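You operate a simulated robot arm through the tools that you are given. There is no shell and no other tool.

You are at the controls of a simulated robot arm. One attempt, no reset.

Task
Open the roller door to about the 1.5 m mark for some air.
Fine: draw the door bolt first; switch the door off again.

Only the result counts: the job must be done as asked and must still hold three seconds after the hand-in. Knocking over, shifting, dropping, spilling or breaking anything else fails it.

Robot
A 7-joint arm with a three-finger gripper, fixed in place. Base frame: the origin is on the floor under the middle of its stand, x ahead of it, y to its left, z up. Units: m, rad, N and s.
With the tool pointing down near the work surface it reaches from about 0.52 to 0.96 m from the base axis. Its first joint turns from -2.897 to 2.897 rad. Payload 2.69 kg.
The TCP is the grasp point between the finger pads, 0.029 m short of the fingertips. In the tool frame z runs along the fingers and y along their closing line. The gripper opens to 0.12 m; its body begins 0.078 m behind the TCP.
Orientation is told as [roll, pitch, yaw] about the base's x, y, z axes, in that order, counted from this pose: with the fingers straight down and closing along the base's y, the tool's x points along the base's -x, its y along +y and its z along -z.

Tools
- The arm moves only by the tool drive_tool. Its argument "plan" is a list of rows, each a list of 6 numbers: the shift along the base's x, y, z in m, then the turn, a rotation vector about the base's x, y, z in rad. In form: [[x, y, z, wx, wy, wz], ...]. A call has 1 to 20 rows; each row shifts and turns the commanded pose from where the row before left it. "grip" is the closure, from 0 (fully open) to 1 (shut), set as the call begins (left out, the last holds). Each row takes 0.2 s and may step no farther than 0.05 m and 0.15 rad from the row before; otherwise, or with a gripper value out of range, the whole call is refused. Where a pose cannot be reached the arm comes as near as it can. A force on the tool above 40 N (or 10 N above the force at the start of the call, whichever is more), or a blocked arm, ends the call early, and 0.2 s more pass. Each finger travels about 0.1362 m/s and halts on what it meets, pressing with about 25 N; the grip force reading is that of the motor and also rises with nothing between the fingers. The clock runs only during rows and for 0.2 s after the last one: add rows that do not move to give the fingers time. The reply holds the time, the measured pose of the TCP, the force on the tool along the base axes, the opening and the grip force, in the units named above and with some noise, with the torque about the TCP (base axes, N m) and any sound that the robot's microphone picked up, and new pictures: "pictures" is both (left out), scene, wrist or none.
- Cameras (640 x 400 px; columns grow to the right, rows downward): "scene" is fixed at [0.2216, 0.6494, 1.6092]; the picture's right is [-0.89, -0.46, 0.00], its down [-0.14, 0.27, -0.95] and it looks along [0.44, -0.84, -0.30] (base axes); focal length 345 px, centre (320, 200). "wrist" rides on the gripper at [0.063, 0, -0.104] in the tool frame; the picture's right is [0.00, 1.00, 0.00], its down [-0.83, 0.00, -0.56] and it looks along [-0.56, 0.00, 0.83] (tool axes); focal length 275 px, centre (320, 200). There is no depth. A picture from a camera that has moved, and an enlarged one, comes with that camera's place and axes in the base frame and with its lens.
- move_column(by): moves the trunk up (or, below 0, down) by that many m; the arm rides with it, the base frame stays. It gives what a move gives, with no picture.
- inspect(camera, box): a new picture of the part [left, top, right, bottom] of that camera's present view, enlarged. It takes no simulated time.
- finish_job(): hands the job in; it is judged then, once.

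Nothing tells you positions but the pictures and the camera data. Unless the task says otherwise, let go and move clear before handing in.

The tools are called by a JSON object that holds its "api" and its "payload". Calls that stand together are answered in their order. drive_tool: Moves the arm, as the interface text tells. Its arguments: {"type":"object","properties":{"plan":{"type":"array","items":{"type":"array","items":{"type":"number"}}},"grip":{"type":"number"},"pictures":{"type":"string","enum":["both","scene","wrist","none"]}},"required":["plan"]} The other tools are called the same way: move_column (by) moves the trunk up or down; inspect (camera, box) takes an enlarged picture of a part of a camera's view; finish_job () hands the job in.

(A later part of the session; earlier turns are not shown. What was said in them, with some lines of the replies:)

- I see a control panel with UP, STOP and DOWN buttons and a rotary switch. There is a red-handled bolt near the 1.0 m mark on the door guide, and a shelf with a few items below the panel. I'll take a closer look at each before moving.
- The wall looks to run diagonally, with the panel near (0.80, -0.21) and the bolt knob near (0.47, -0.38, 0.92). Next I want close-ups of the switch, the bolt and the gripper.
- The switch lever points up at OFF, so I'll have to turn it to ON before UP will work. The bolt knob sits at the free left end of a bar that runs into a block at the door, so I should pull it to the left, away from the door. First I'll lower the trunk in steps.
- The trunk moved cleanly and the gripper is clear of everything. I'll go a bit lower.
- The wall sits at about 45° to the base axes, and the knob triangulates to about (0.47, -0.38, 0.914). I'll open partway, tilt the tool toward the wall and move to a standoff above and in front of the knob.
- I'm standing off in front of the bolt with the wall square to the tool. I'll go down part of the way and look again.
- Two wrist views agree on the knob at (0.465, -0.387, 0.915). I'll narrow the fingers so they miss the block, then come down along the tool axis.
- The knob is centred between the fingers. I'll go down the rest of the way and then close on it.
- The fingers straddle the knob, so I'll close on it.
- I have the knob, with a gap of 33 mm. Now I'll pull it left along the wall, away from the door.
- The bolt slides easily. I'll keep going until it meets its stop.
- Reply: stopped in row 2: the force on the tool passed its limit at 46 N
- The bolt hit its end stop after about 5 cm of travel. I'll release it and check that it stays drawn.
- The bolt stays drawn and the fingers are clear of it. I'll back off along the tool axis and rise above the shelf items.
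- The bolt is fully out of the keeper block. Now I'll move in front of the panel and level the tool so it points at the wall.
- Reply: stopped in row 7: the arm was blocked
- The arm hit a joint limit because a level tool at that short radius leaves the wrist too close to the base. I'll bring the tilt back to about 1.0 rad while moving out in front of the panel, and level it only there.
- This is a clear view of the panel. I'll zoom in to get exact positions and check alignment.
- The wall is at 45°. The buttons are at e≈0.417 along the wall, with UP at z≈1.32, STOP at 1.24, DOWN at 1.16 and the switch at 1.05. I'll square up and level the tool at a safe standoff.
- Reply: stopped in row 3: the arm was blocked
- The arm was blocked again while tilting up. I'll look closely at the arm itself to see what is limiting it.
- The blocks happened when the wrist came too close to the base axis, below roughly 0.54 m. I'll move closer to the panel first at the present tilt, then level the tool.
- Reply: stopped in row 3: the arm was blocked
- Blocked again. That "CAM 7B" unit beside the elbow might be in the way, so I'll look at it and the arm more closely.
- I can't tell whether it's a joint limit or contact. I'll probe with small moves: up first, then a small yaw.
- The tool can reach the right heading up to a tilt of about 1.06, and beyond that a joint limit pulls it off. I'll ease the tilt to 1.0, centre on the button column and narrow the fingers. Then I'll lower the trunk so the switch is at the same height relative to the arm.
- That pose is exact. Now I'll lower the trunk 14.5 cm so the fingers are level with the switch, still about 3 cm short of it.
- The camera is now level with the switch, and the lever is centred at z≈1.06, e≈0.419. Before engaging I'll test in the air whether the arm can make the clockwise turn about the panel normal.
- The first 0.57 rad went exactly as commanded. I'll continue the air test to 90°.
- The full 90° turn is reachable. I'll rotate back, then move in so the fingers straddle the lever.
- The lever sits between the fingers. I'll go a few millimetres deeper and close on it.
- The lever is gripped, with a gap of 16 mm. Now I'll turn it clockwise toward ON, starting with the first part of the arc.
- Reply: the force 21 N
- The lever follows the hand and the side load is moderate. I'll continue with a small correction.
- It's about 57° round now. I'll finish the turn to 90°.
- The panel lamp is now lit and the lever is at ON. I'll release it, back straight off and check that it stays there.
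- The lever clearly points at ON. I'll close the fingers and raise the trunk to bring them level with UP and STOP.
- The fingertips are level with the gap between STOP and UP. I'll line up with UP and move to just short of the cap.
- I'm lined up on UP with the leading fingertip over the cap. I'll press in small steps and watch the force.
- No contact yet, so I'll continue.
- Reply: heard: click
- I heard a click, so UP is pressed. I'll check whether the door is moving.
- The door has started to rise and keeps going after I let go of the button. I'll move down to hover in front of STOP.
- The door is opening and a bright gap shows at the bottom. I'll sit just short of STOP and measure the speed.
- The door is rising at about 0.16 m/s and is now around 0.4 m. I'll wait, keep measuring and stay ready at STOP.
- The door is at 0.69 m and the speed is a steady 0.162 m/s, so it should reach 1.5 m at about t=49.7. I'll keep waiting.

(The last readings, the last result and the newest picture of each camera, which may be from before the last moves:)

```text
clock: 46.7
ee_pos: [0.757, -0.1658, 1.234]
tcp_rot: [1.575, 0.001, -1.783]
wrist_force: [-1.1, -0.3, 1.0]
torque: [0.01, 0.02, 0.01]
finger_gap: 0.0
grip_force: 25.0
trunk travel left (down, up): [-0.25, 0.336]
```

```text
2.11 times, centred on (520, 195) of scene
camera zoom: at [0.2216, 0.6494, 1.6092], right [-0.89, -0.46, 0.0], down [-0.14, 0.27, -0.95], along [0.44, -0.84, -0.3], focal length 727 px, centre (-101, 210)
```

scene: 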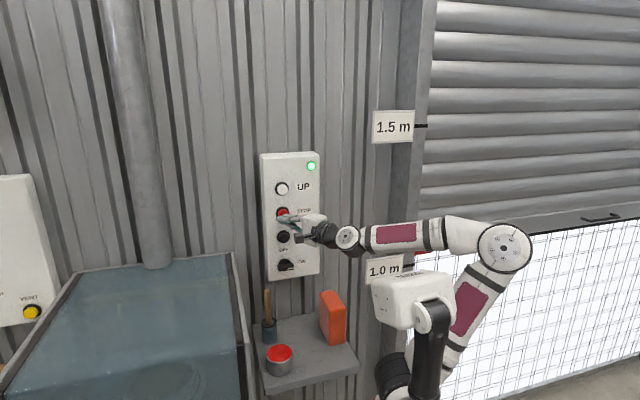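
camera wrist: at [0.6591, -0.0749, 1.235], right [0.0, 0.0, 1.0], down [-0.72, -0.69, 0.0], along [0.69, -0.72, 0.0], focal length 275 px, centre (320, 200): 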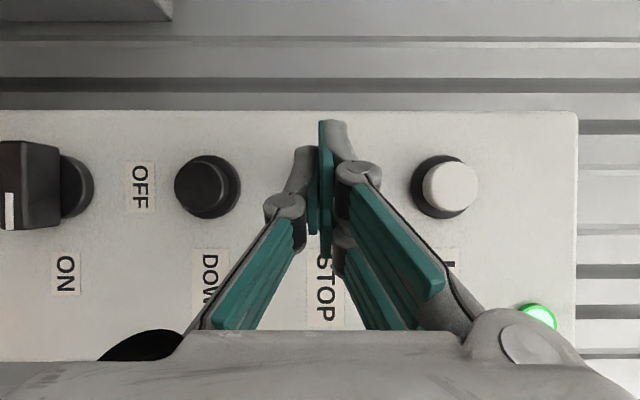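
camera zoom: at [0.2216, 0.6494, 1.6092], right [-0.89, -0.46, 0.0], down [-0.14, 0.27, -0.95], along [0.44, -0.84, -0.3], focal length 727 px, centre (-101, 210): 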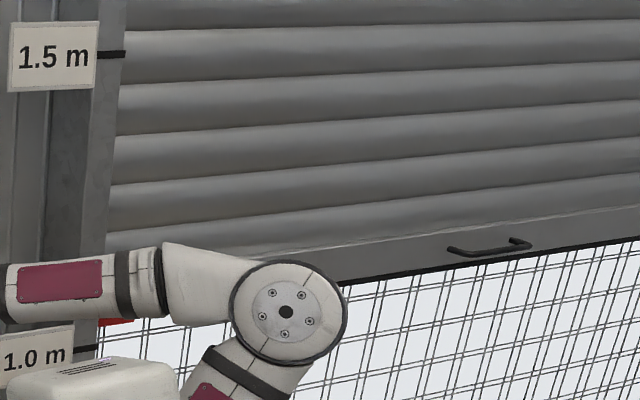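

The door is at about 1.0 m, so 1.5 m should come at about t=49.75. I'll wait until 49.3 and then press STOP.

{"api": "drive_tool", "payload": {"plan": [[0, 0, 0, 0, 0, 0], [0, 0, 0, 0, 0, 0], [0, 0, 0, 0, 0, 0], [0, 0, 0, 0, 0, 0], [0, 0, 0, 0, 0, 0], [0, 0, 0, 0, 0, 0], [0, 0, 0, 0, 0, 0], [0, 0, 0, 0, 0, 0], [0, 0, 0, 0, 0, 0], [0, 0, 0, 0, 0, 0], [0, 0, 0, 0, 0, 0]], "pictures": "scene"}}

{"api": "inspect", "payload": {"camera": "scene", "box": [400, 60, 640, 250]}}

```text
clock: 49.1
ee_pos: [0.7558, -0.166, 1.2369]
tcp_rot: [1.575, 0.001, -1.783]
wrist_force: [0.2, 0.2, 0.0]
torque: [-0.02, -0.04, -0.01]
finger_gap: 0.0
grip_force: 25.4
trunk travel left (down, up): [-0.25, 0.336]
```

scene: 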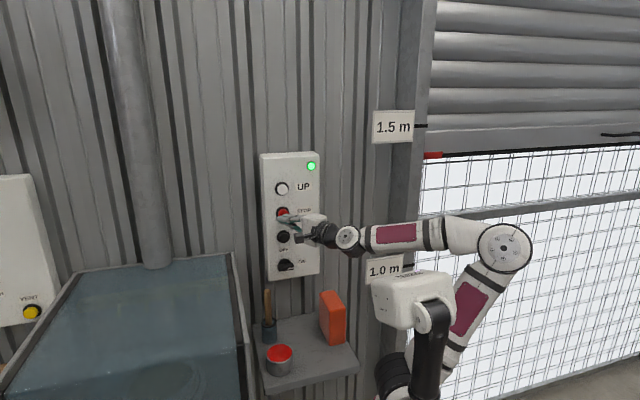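

```text
2.11 times, centred on (520, 155) of scene
camera zoom: at [0.2216, 0.6494, 1.6092], right [-0.89, -0.46, 0.0], down [-0.14, 0.27, -0.95], along [0.44, -0.84, -0.3], focal length 727 px, centre (-101, 295)
```

zoom: 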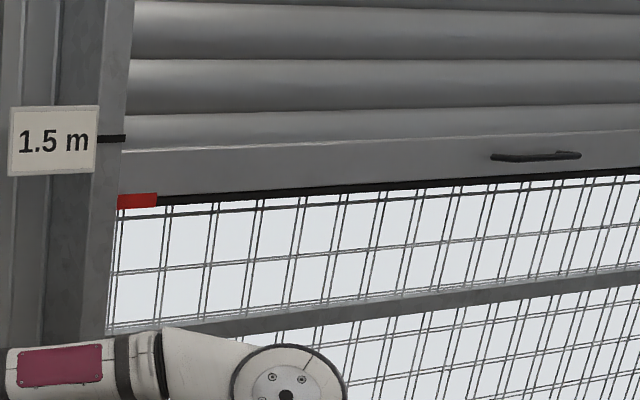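

The red marker at the door's bottom edge is at about 1.395 m. I'll press STOP now, timed to click near 1.49 m.

{"api": "drive_tool", "payload": {"plan": [[0, 0, 0, 0, 0, 0], [0.0035, -0.0035, 0, 0, 0, 0], [0.0035, -0.0035, 0, 0, 0, 0], [0.0028, -0.0028, 0, 0, 0, 0]], "pictures": "scene"}}

```text
clock: 50.1
ee_pos: [0.7665, -0.1747, 1.2359]
tcp_rot: [1.572, 0.0, -1.783]
wrist_force: [-9.3, 5.3, -2.8]
torque: [0.06, 0.02, -0.17]
finger_gap: 0.0001
grip_force: 25.1
trunk travel left (down, up): [-0.25, 0.336]
heard: click
```

scene: 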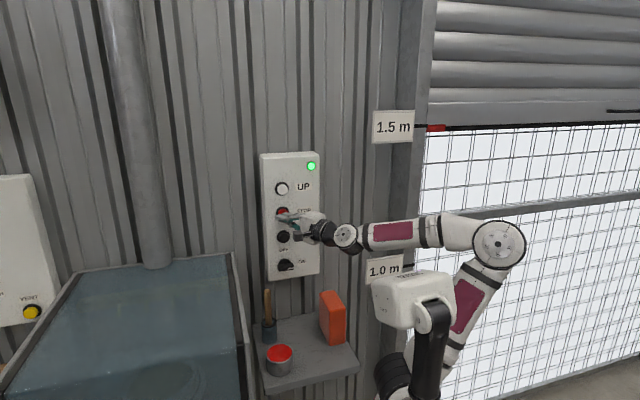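

STOP clicked, and the red marker is beside the 1.5 m line. I'll back off and confirm the door has stopped.

{"api": "drive_tool", "payload": {"plan": [[-0.0071, 0.0071, 0, 0, 0, 0], [-0.0141, 0.0141, 0, 0, 0, 0], [-0.0141, 0.0141, 0, 0, 0, 0]]}}

{"api": "inspect", "payload": {"camera": "scene", "box": [360, 85, 480, 165]}}

```text
clock: 50.9
ee_pos: [0.7331, -0.1414, 1.2366]
tcp_rot: [1.574, 0.002, -1.785]
wrist_force: [0.3, -0.9, 0.3]
torque: [0.01, 0.01, 0.02]
finger_gap: 0.0
grip_force: 25.0
trunk travel left (down, up): [-0.25, 0.336]
camera wrist: at [0.6425, -0.0592, 1.2357], right [0.0, 0.0, 1.0], down [-0.72, -0.69, 0.0], along [0.69, -0.72, 0.0], focal length 275 px, centre (320, 200)
```

scene: 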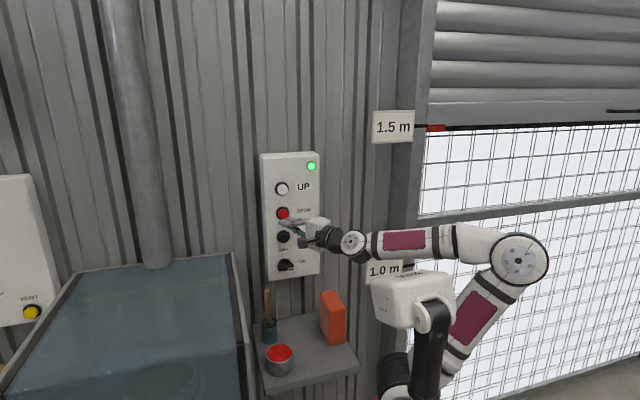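
wrist: 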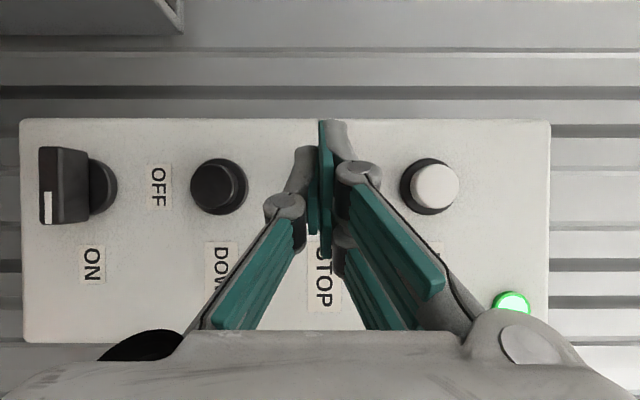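

```text
5.00 times, centred on (420, 125) of scene
camera zoom: at [0.2216, 0.6494, 1.6092], right [-0.89, -0.46, 0.0], down [-0.14, 0.27, -0.95], along [0.44, -0.84, -0.3], focal length 1727 px, centre (-180, 575)
```

zoom: 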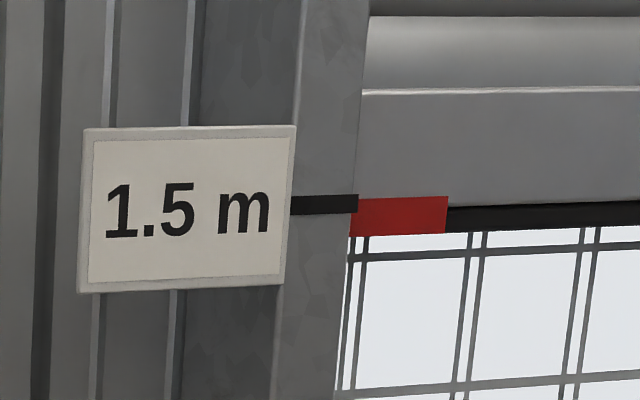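

The door has stopped with its bottom edge within about 2 cm of the 1.5 m mark. Now I'll lower the trunk back to switch height to turn the switch off.

{"api": "move_column", "payload": {"by": -0.177}}

{"api": "drive_tool", "payload": {"plan": [[-0.004, -0.004, 0, 0, 0, 0], [0, 0, 0, 0, 0, 0], [0, 0, 0, 0, 0, 0]], "grip": 0.55}}

{"api": "inspect", "payload": {"camera": "wrist", "box": [220, 100, 440, 300]}}

{"api": "inspect", "payload": {"camera": "scene", "box": [360, 85, 480, 165]}}

```text
clock: 52.8
ee_pos: [0.7308, -0.14, 1.0582]
tcp_rot: [1.576, 0.002, -1.784]
wrist_force: [0.5, -0.7, 0.2]
torque: [0.01, 0.01, 0.02]
finger_gap: 0.0001
grip_force: 25.0
trunk travel left (down, up): [-0.073, 0.513]
```

```text
clock: 53.6
ee_pos: [0.7274, -0.1452, 1.0585]
tcp_rot: [1.574, 0.001, -1.784]
wrist_force: [-0.2, 0.4, -0.2]
torque: [0.0, 0.03, -0.01]
finger_gap: 0.054
grip_force: 0.0
trunk travel left (down, up): [-0.073, 0.513]
camera wrist: at [0.6372, -0.0629, 1.0573], right [0.0, 0.0, 1.0], down [-0.72, -0.69, 0.0], along [0.69, -0.72, 0.0], focal length 275 px, centre (320, 200)
```

scene: 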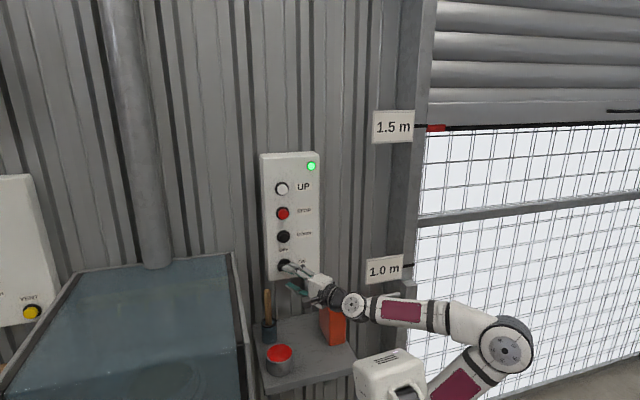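
wrist: 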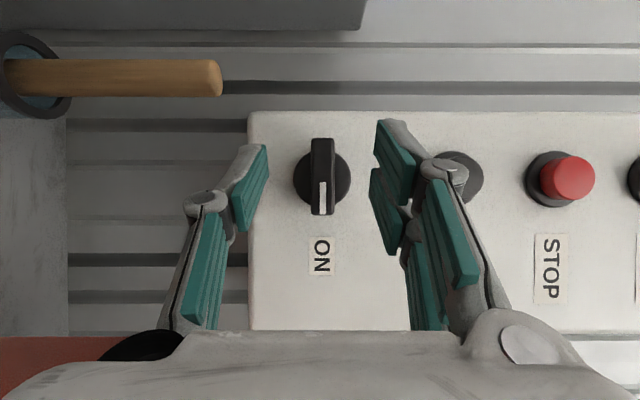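

```text
2.00 times, centred on (330, 200) of wrist
camera zoom: at [0.6372, -0.0629, 1.0573], right [0.0, 0.0, 1.0], down [-0.72, -0.69, 0.0], along [0.69, -0.72, 0.0], focal length 551 px, centre (300, 200)
```

zoom: 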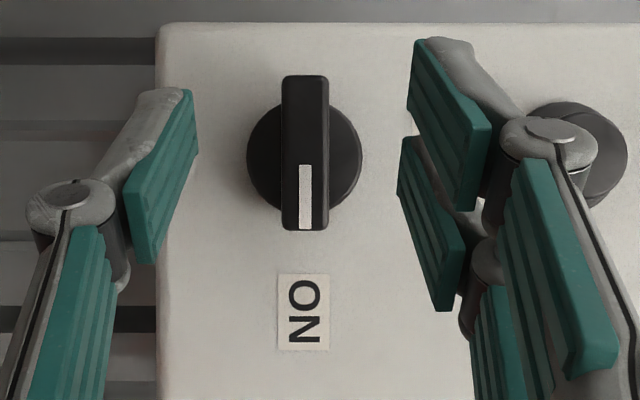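

```text
5.00 times, centred on (420, 125) of scene
camera zoom: at [0.2216, 0.6494, 1.6092], right [-0.89, -0.46, 0.0], down [-0.14, 0.27, -0.95], along [0.44, -0.84, -0.3], focal length 1727 px, centre (-180, 575)
```

zoom: 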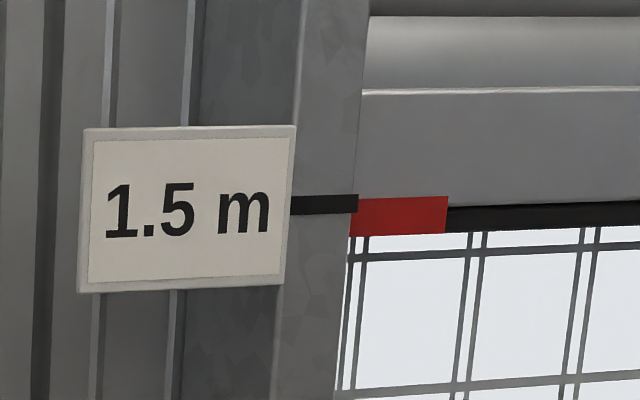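

The door is holding still and the lever is centred between the fingers. I'll move in and grip it.

{"api": "drive_tool", "payload": {"plan": [[0.0118, -0.0118, 0, 0, 0, 0], [0.0118, -0.0118, 0, 0, 0, 0], [0.0118, -0.0118, 0, 0, 0, 0], [0, 0, 0, 0, 0, 0]], "pictures": "wrist"}}

{"api": "drive_tool", "payload": {"plan": [[0, 0, 0, 0, 0, 0], [0, 0, 0, 0, 0, 0], [0, 0, 0, 0, 0, 0]], "grip": 1.0, "pictures": "wrist"}}

```text
clock: 54.6
ee_pos: [0.7606, -0.1801, 1.0572]
tcp_rot: [1.574, 0.002, -1.785]
wrist_force: [0.5, -0.3, 0.2]
torque: [0.01, 0.01, -0.02]
finger_gap: 0.0541
grip_force: 0.2
trunk travel left (down, up): [-0.073, 0.513]
camera wrist: at [0.6713, -0.0984, 1.0568], right [0.0, 0.0, 1.0], down [-0.72, -0.69, 0.0], along [0.69, -0.72, 0.0], focal length 275 px, centre (320, 200)
```

wrist: 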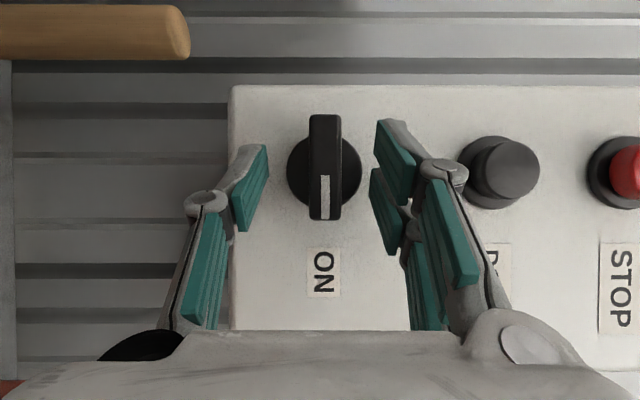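

```text
clock: 55.4
ee_pos: [0.7607, -0.1798, 1.0605]
tcp_rot: [1.58, 0.0, -1.785]
wrist_force: [12.4, -0.9, 20.0]
torque: [-0.26, -0.5, 0.33]
finger_gap: 0.0158
grip_force: 41.4
trunk travel left (down, up): [-0.073, 0.513]
camera wrist: at [0.6711, -0.0985, 1.0586], right [-0.01, 0.01, 1.0], down [-0.72, -0.69, 0.0], along [0.69, -0.72, 0.01], focal length 275 px, centre (320, 200)
```

wrist: 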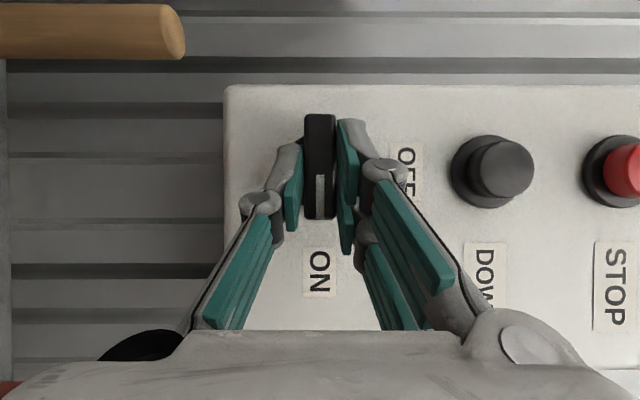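

The lever is gripped. I'll relieve the small upward load and rotate it counter-clockwise back toward OFF.

{"api": "drive_tool", "payload": {"plan": [[0, 0, 0.002, 0, 0, 0], [0.0001, 0.0001, 0.0011, -0.101, 0.101, 0], [0.0002, 0.0002, 0.0011, -0.101, 0.101, 0], [0.0003, 0.0003, 0.0011, -0.101, 0.101, 0], [0.0004, 0.0004, 0.001, -0.101, 0.101, 0]], "grip": 1.0, "pictures": "wrist"}}

```text
clock: 56.6
ee_pos: [0.7614, -0.18, 1.065]
tcp_rot: [1.238, -0.471, -1.706]
wrist_force: [-21.8, 5.6, 9.3]
torque: [-0.21, -0.25, -0.68]
finger_gap: 0.0157
grip_force: 41.2
trunk travel left (down, up): [-0.073, 0.513]
camera wrist: at [0.6727, -0.0971, 1.0666], right [0.38, 0.39, 0.84], down [-0.61, -0.58, 0.54], along [0.7, -0.72, 0.01], focal length 275 px, centre (320, 200)
```

wrist: 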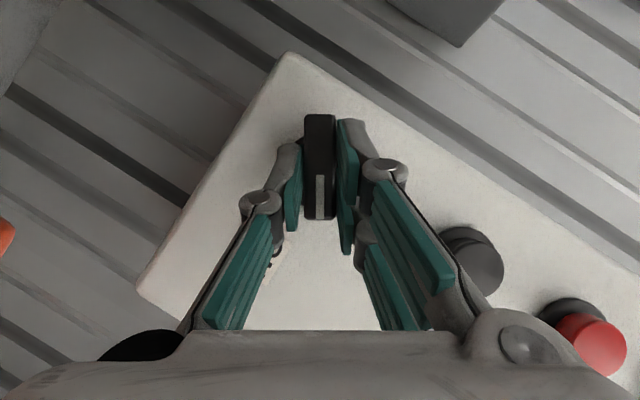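

It's turning well. I'll continue with a small correction to ease the side load.

{"api": "drive_tool", "payload": {"plan": [[-0.0007, 0.0007, 0.0007, -0.101, 0.101, 0], [0.0002, 0.001, 0.0008, -0.101, 0.101, 0], [0.0006, 0.0006, 0.0007, -0.101, 0.101, 0]], "grip": 1.0, "pictures": "wrist"}}

```text
clock: 57.4
ee_pos: [0.7656, -0.1778, 1.068]
tcp_rot: [0.879, -0.788, -1.487]
wrist_force: [13.7, -6.1, 18.7]
torque: [-0.15, -0.31, -0.1]
finger_gap: 0.0158
grip_force: 42.2
trunk travel left (down, up): [-0.073, 0.513]
camera wrist: at [0.6753, -0.0945, 1.0703], right [0.59, 0.6, 0.54], down [-0.4, -0.37, 0.84], along [0.7, -0.71, 0.02], focal length 275 px, centre (320, 200)
```

wrist: 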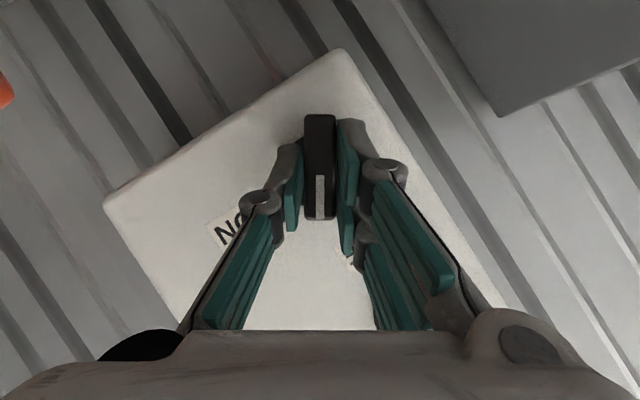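

About 33° to go. I'll finish the turn back to OFF with a small upward relief.

{"api": "drive_tool", "payload": {"plan": [[0.0012, 0.0002, 0.0015, -0.101, 0.101, 0], [0.0008, 0.0008, 0.0006, -0.101, 0.101, 0], [0.0007, 0.0007, 0.0003, -0.101, 0.101, 0], [0.0007, 0.0007, 0.0001, -0.101, 0.101, 0]], "grip": 1.0}}

{"api": "inspect", "payload": {"camera": "scene", "box": [250, 140, 350, 290]}}

```text
clock: 58.4
ee_pos: [0.7696, -0.174, 1.0692]
tcp_rot: [0.001, -0.996, -0.78]
wrist_force: [-10.5, 6.8, 31.8]
torque: [-0.36, -0.56, -0.17]
finger_gap: 0.0161
grip_force: 42.0
trunk travel left (down, up): [-0.073, 0.513]
camera wrist: at [0.6803, -0.0904, 1.0727], right [0.7, 0.71, 0.0], down [-0.01, 0.01, 1.0], along [0.71, -0.7, 0.01], focal length 275 px, centre (320, 200)
```

scene: 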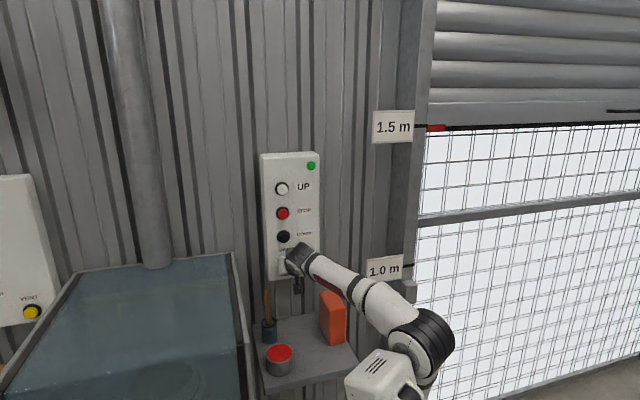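
wrist: 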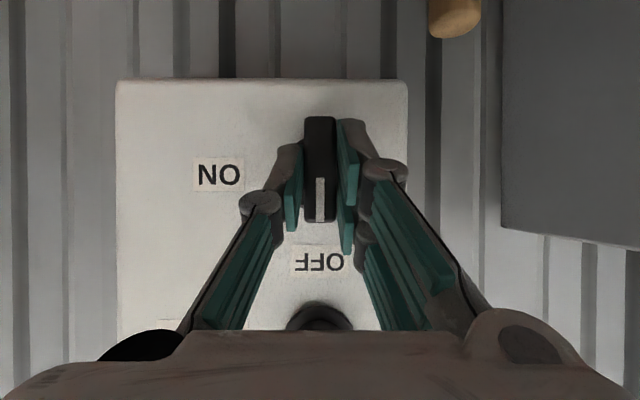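

```text
2.67 times, centred on (300, 215) of scene
camera zoom: at [0.2216, 0.6494, 1.6092], right [-0.89, -0.46, 0.0], down [-0.14, 0.27, -0.95], along [0.44, -0.84, -0.3], focal length 921 px, centre (373, 160)
```

zoom: 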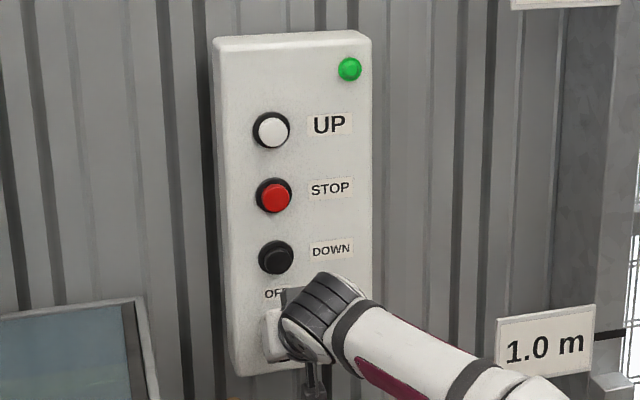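

The lamp is dark again and the lever points at OFF. I'll release it, back away and verify.

{"api": "drive_tool", "payload": {"plan": [[0, 0, 0, 0, 0, 0], [0, 0, 0, 0, 0, 0], [-0.0106, 0.0106, 0, 0, 0, 0], [-0.0141, 0.0141, 0, 0, 0, 0], [-0.0141, 0.0141, 0, 0, 0, 0]], "grip": 0.55}}

{"api": "inspect", "payload": {"camera": "wrist", "box": [220, 80, 440, 280]}}

{"api": "inspect", "payload": {"camera": "scene", "box": [360, 85, 480, 165]}}

```text
clock: 59.8
ee_pos: [0.7454, -0.1579, 1.0332]
tcp_rot: [-0.001, -0.899, -0.791]
wrist_force: [-0.2, -0.7, -0.7]
torque: [0.07, -0.02, 0.1]
finger_gap: 0.0541
grip_force: 0.1
trunk travel left (down, up): [-0.073, 0.513]
stopped in row 5: the arm was blocked; the commanded pose is now the measured one
camera wrist: at [0.6605, -0.0732, 1.0482], right [0.71, 0.7, -0.01], down [0.06, -0.06, 1.0], along [0.7, -0.71, -0.08], focal length 275 px, centre (320, 200)
```

scene: 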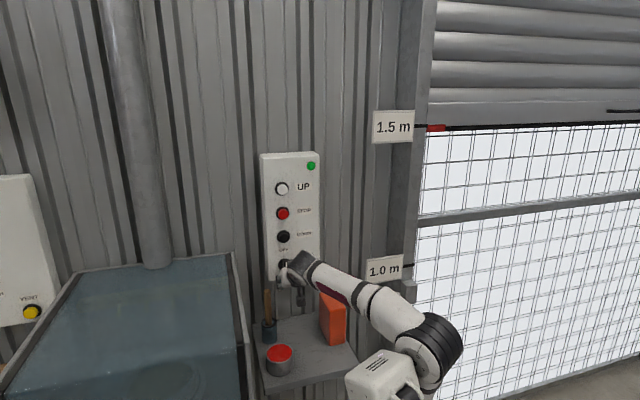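
wrist: 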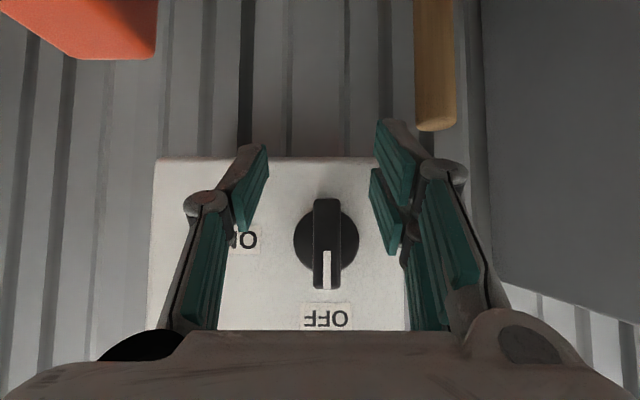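

```text
2.00 times, centred on (330, 180) of wrist
camera zoom: at [0.6605, -0.0732, 1.0482], right [0.71, 0.7, -0.01], down [0.06, -0.06, 1.0], along [0.7, -0.71, -0.08], focal length 551 px, centre (300, 240)
```

zoom: 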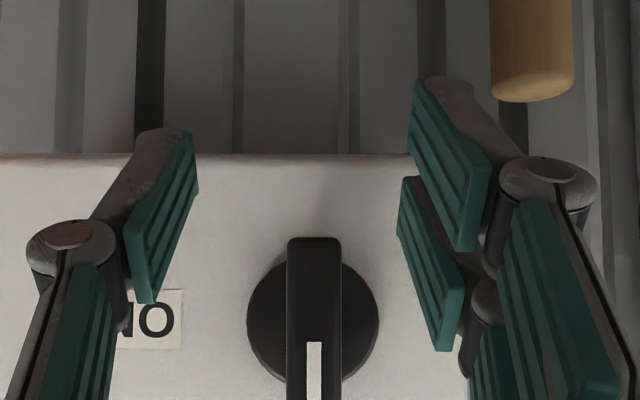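

```text
5.00 times, centred on (420, 125) of scene
camera zoom: at [0.2216, 0.6494, 1.6092], right [-0.89, -0.46, 0.0], down [-0.14, 0.27, -0.95], along [0.44, -0.84, -0.3], focal length 1727 px, centre (-180, 575)
```

zoom: 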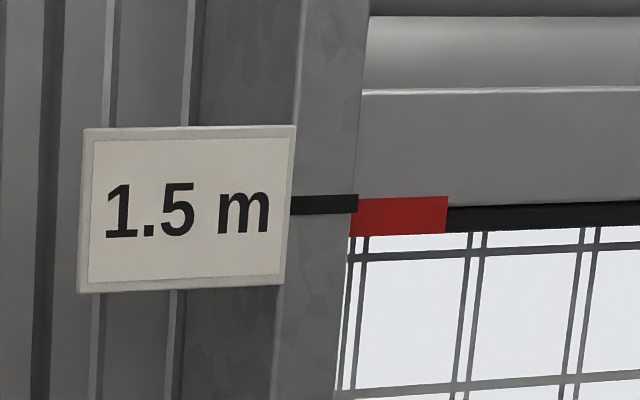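

The switch is at OFF. The retreat ran into the same joint limit and the hand dipped slightly, but it is clear of everything. I'll go up first and then back away.

{"api": "drive_tool", "payload": {"plan": [[-0.002, 0.002, 0.025, 0, 0, 0], [-0.002, 0.002, 0.025, 0, 0, 0], [-0.002, 0.002, 0.025, 0, 0, 0]]}}

```text
clock: 60.6
ee_pos: [0.7409, -0.152, 1.1092]
tcp_rot: [-0.005, -0.903, -0.792]
wrist_force: [0.9, -0.1, 0.2]
torque: [0.01, 0.02, 0.01]
finger_gap: 0.054
grip_force: 0.1
trunk travel left (down, up): [-0.073, 0.513]
camera wrist: at [0.6538, -0.0675, 1.1238], right [0.71, 0.7, -0.01], down [0.06, -0.05, 1.0], along [0.7, -0.71, -0.08], focal length 275 px, centre (320, 200)
```

scene: 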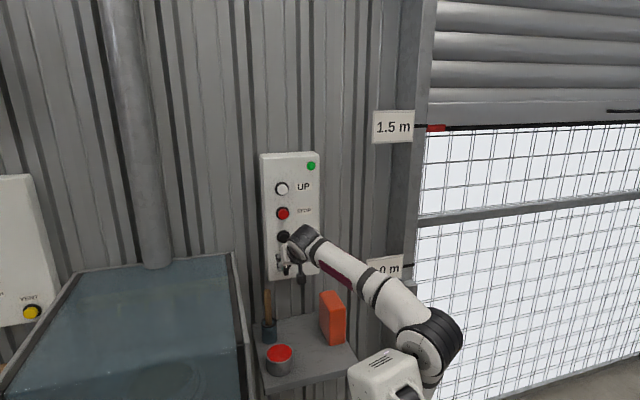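
wrist: 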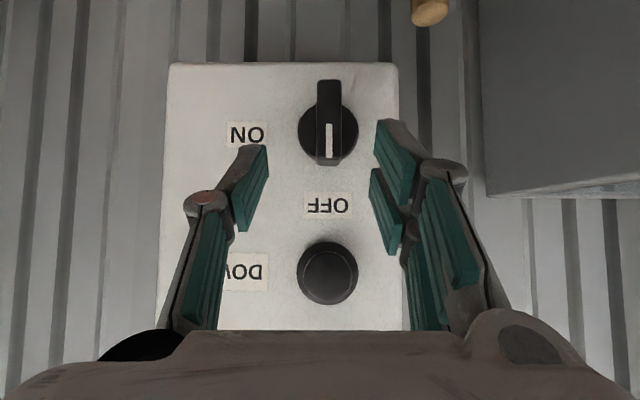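

Clear of the limit now. I'll back away from the panel, up and outward, tipping the tool down to a comfortable pose.

{"api": "drive_tool", "payload": {"plan": [[-0.01, 0.01, 0.015, 0, 0, 0], [-0.01, 0.01, 0.02, 0.08, 0.08, 0], [-0.01, 0.01, 0.02, 0.08, 0.08, 0], [-0.01, 0.01, 0.02, 0.08, 0.08, 0], [-0.01, 0.01, 0.02, 0.08, 0.08, 0]]}}

{"api": "inspect", "payload": {"camera": "scene", "box": [250, 140, 350, 290]}}

{"api": "inspect", "payload": {"camera": "scene", "box": [360, 85, 480, 165]}}

{"api": "inspect", "payload": {"camera": "scene", "box": [240, 250, 460, 400]}}

```text
clock: 61.8
ee_pos: [0.6889, -0.1013, 1.2044]
tcp_rot: [-0.01, -0.448, -0.791]
wrist_force: [-0.1, 0.1, -0.5]
torque: [-0.02, -0.01, 0.01]
finger_gap: 0.0542
grip_force: 0.1
trunk travel left (down, up): [-0.073, 0.513]
camera wrist: at [0.6167, -0.0312, 1.27], right [0.71, 0.7, -0.01], down [0.36, -0.36, 0.86], along [0.6, -0.61, -0.51], focal length 275 px, centre (320, 200)
```

scene: 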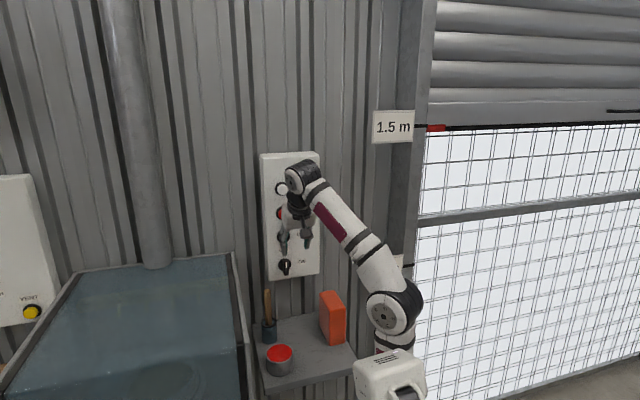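
wrist: 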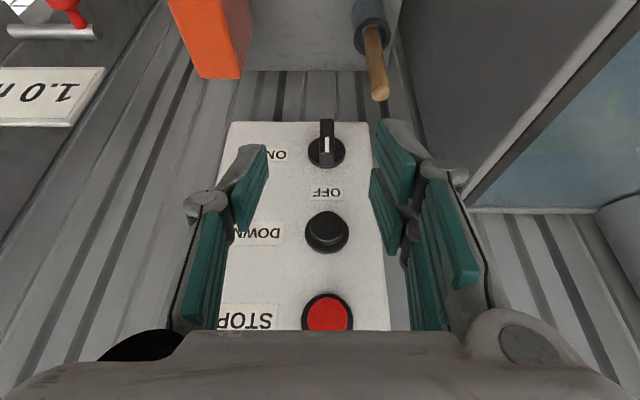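

```text
2.67 times, centred on (300, 215) of scene
camera zoom: at [0.2216, 0.6494, 1.6092], right [-0.89, -0.46, 0.0], down [-0.14, 0.27, -0.95], along [0.44, -0.84, -0.3], focal length 921 px, centre (373, 160)
```

zoom: 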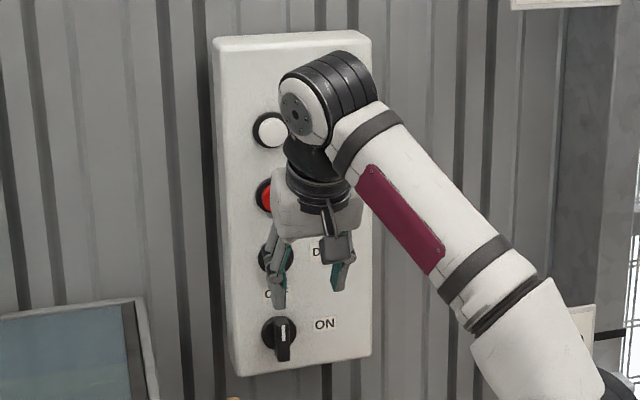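

```text
5.00 times, centred on (420, 125) of scene
camera zoom: at [0.2216, 0.6494, 1.6092], right [-0.89, -0.46, 0.0], down [-0.14, 0.27, -0.95], along [0.44, -0.84, -0.3], focal length 1727 px, centre (-180, 575)
```

zoom: 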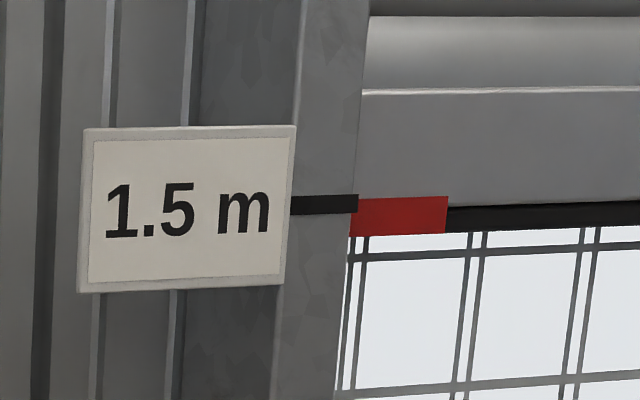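

```text
2.67 times, centred on (350, 325) of scene
camera zoom: at [0.2216, 0.6494, 1.6092], right [-0.89, -0.46, 0.0], down [-0.14, 0.27, -0.95], along [0.44, -0.84, -0.3], focal length 921 px, centre (240, -133)
```

zoom: 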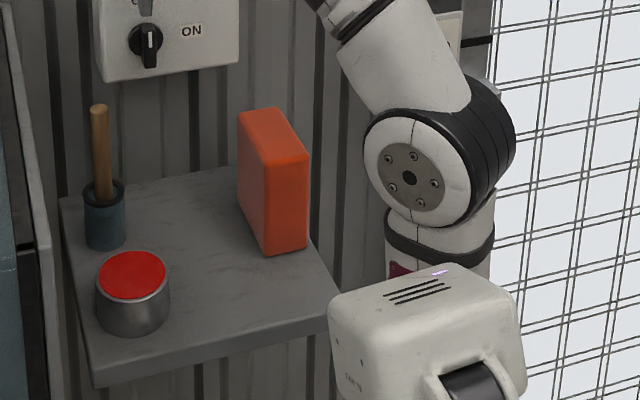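

Everything checks out:
- The bolt is drawn.
- The door is stopped with its bottom edge within about 2 cm of the 1.5 m mark.
- The switch is at OFF with the lamp dark.
- The items on the shelf look undisturbed.
- The gripper is open and clear of the panel.

I'm handing in the job.

{"api": "finish_job", "payload": {}}

```text
The job is handed in.
```

The roller door is open to about the 1.5 m mark. From the camera view, its bottom edge stopped about 2 cm below the line and did not move after that.

- **Bolt:** I drew it about 5 cm to its end stop before starting the door, and it stayed there when released.
- **Switch:** It was at OFF to begin with, so I turned it to ON, pressed UP, then STOP, and turned it back to OFF. The panel lamp is dark again.
- **Surroundings:** The brush, paint pot and orange block on the shelf look the same as at the start. The gripper is open and clear of the panel.

The arm hit its own joint limits a few times near the panel. On one retreat the hand dipped about 3.5 cm, but it stayed clear of the brush and shelf.
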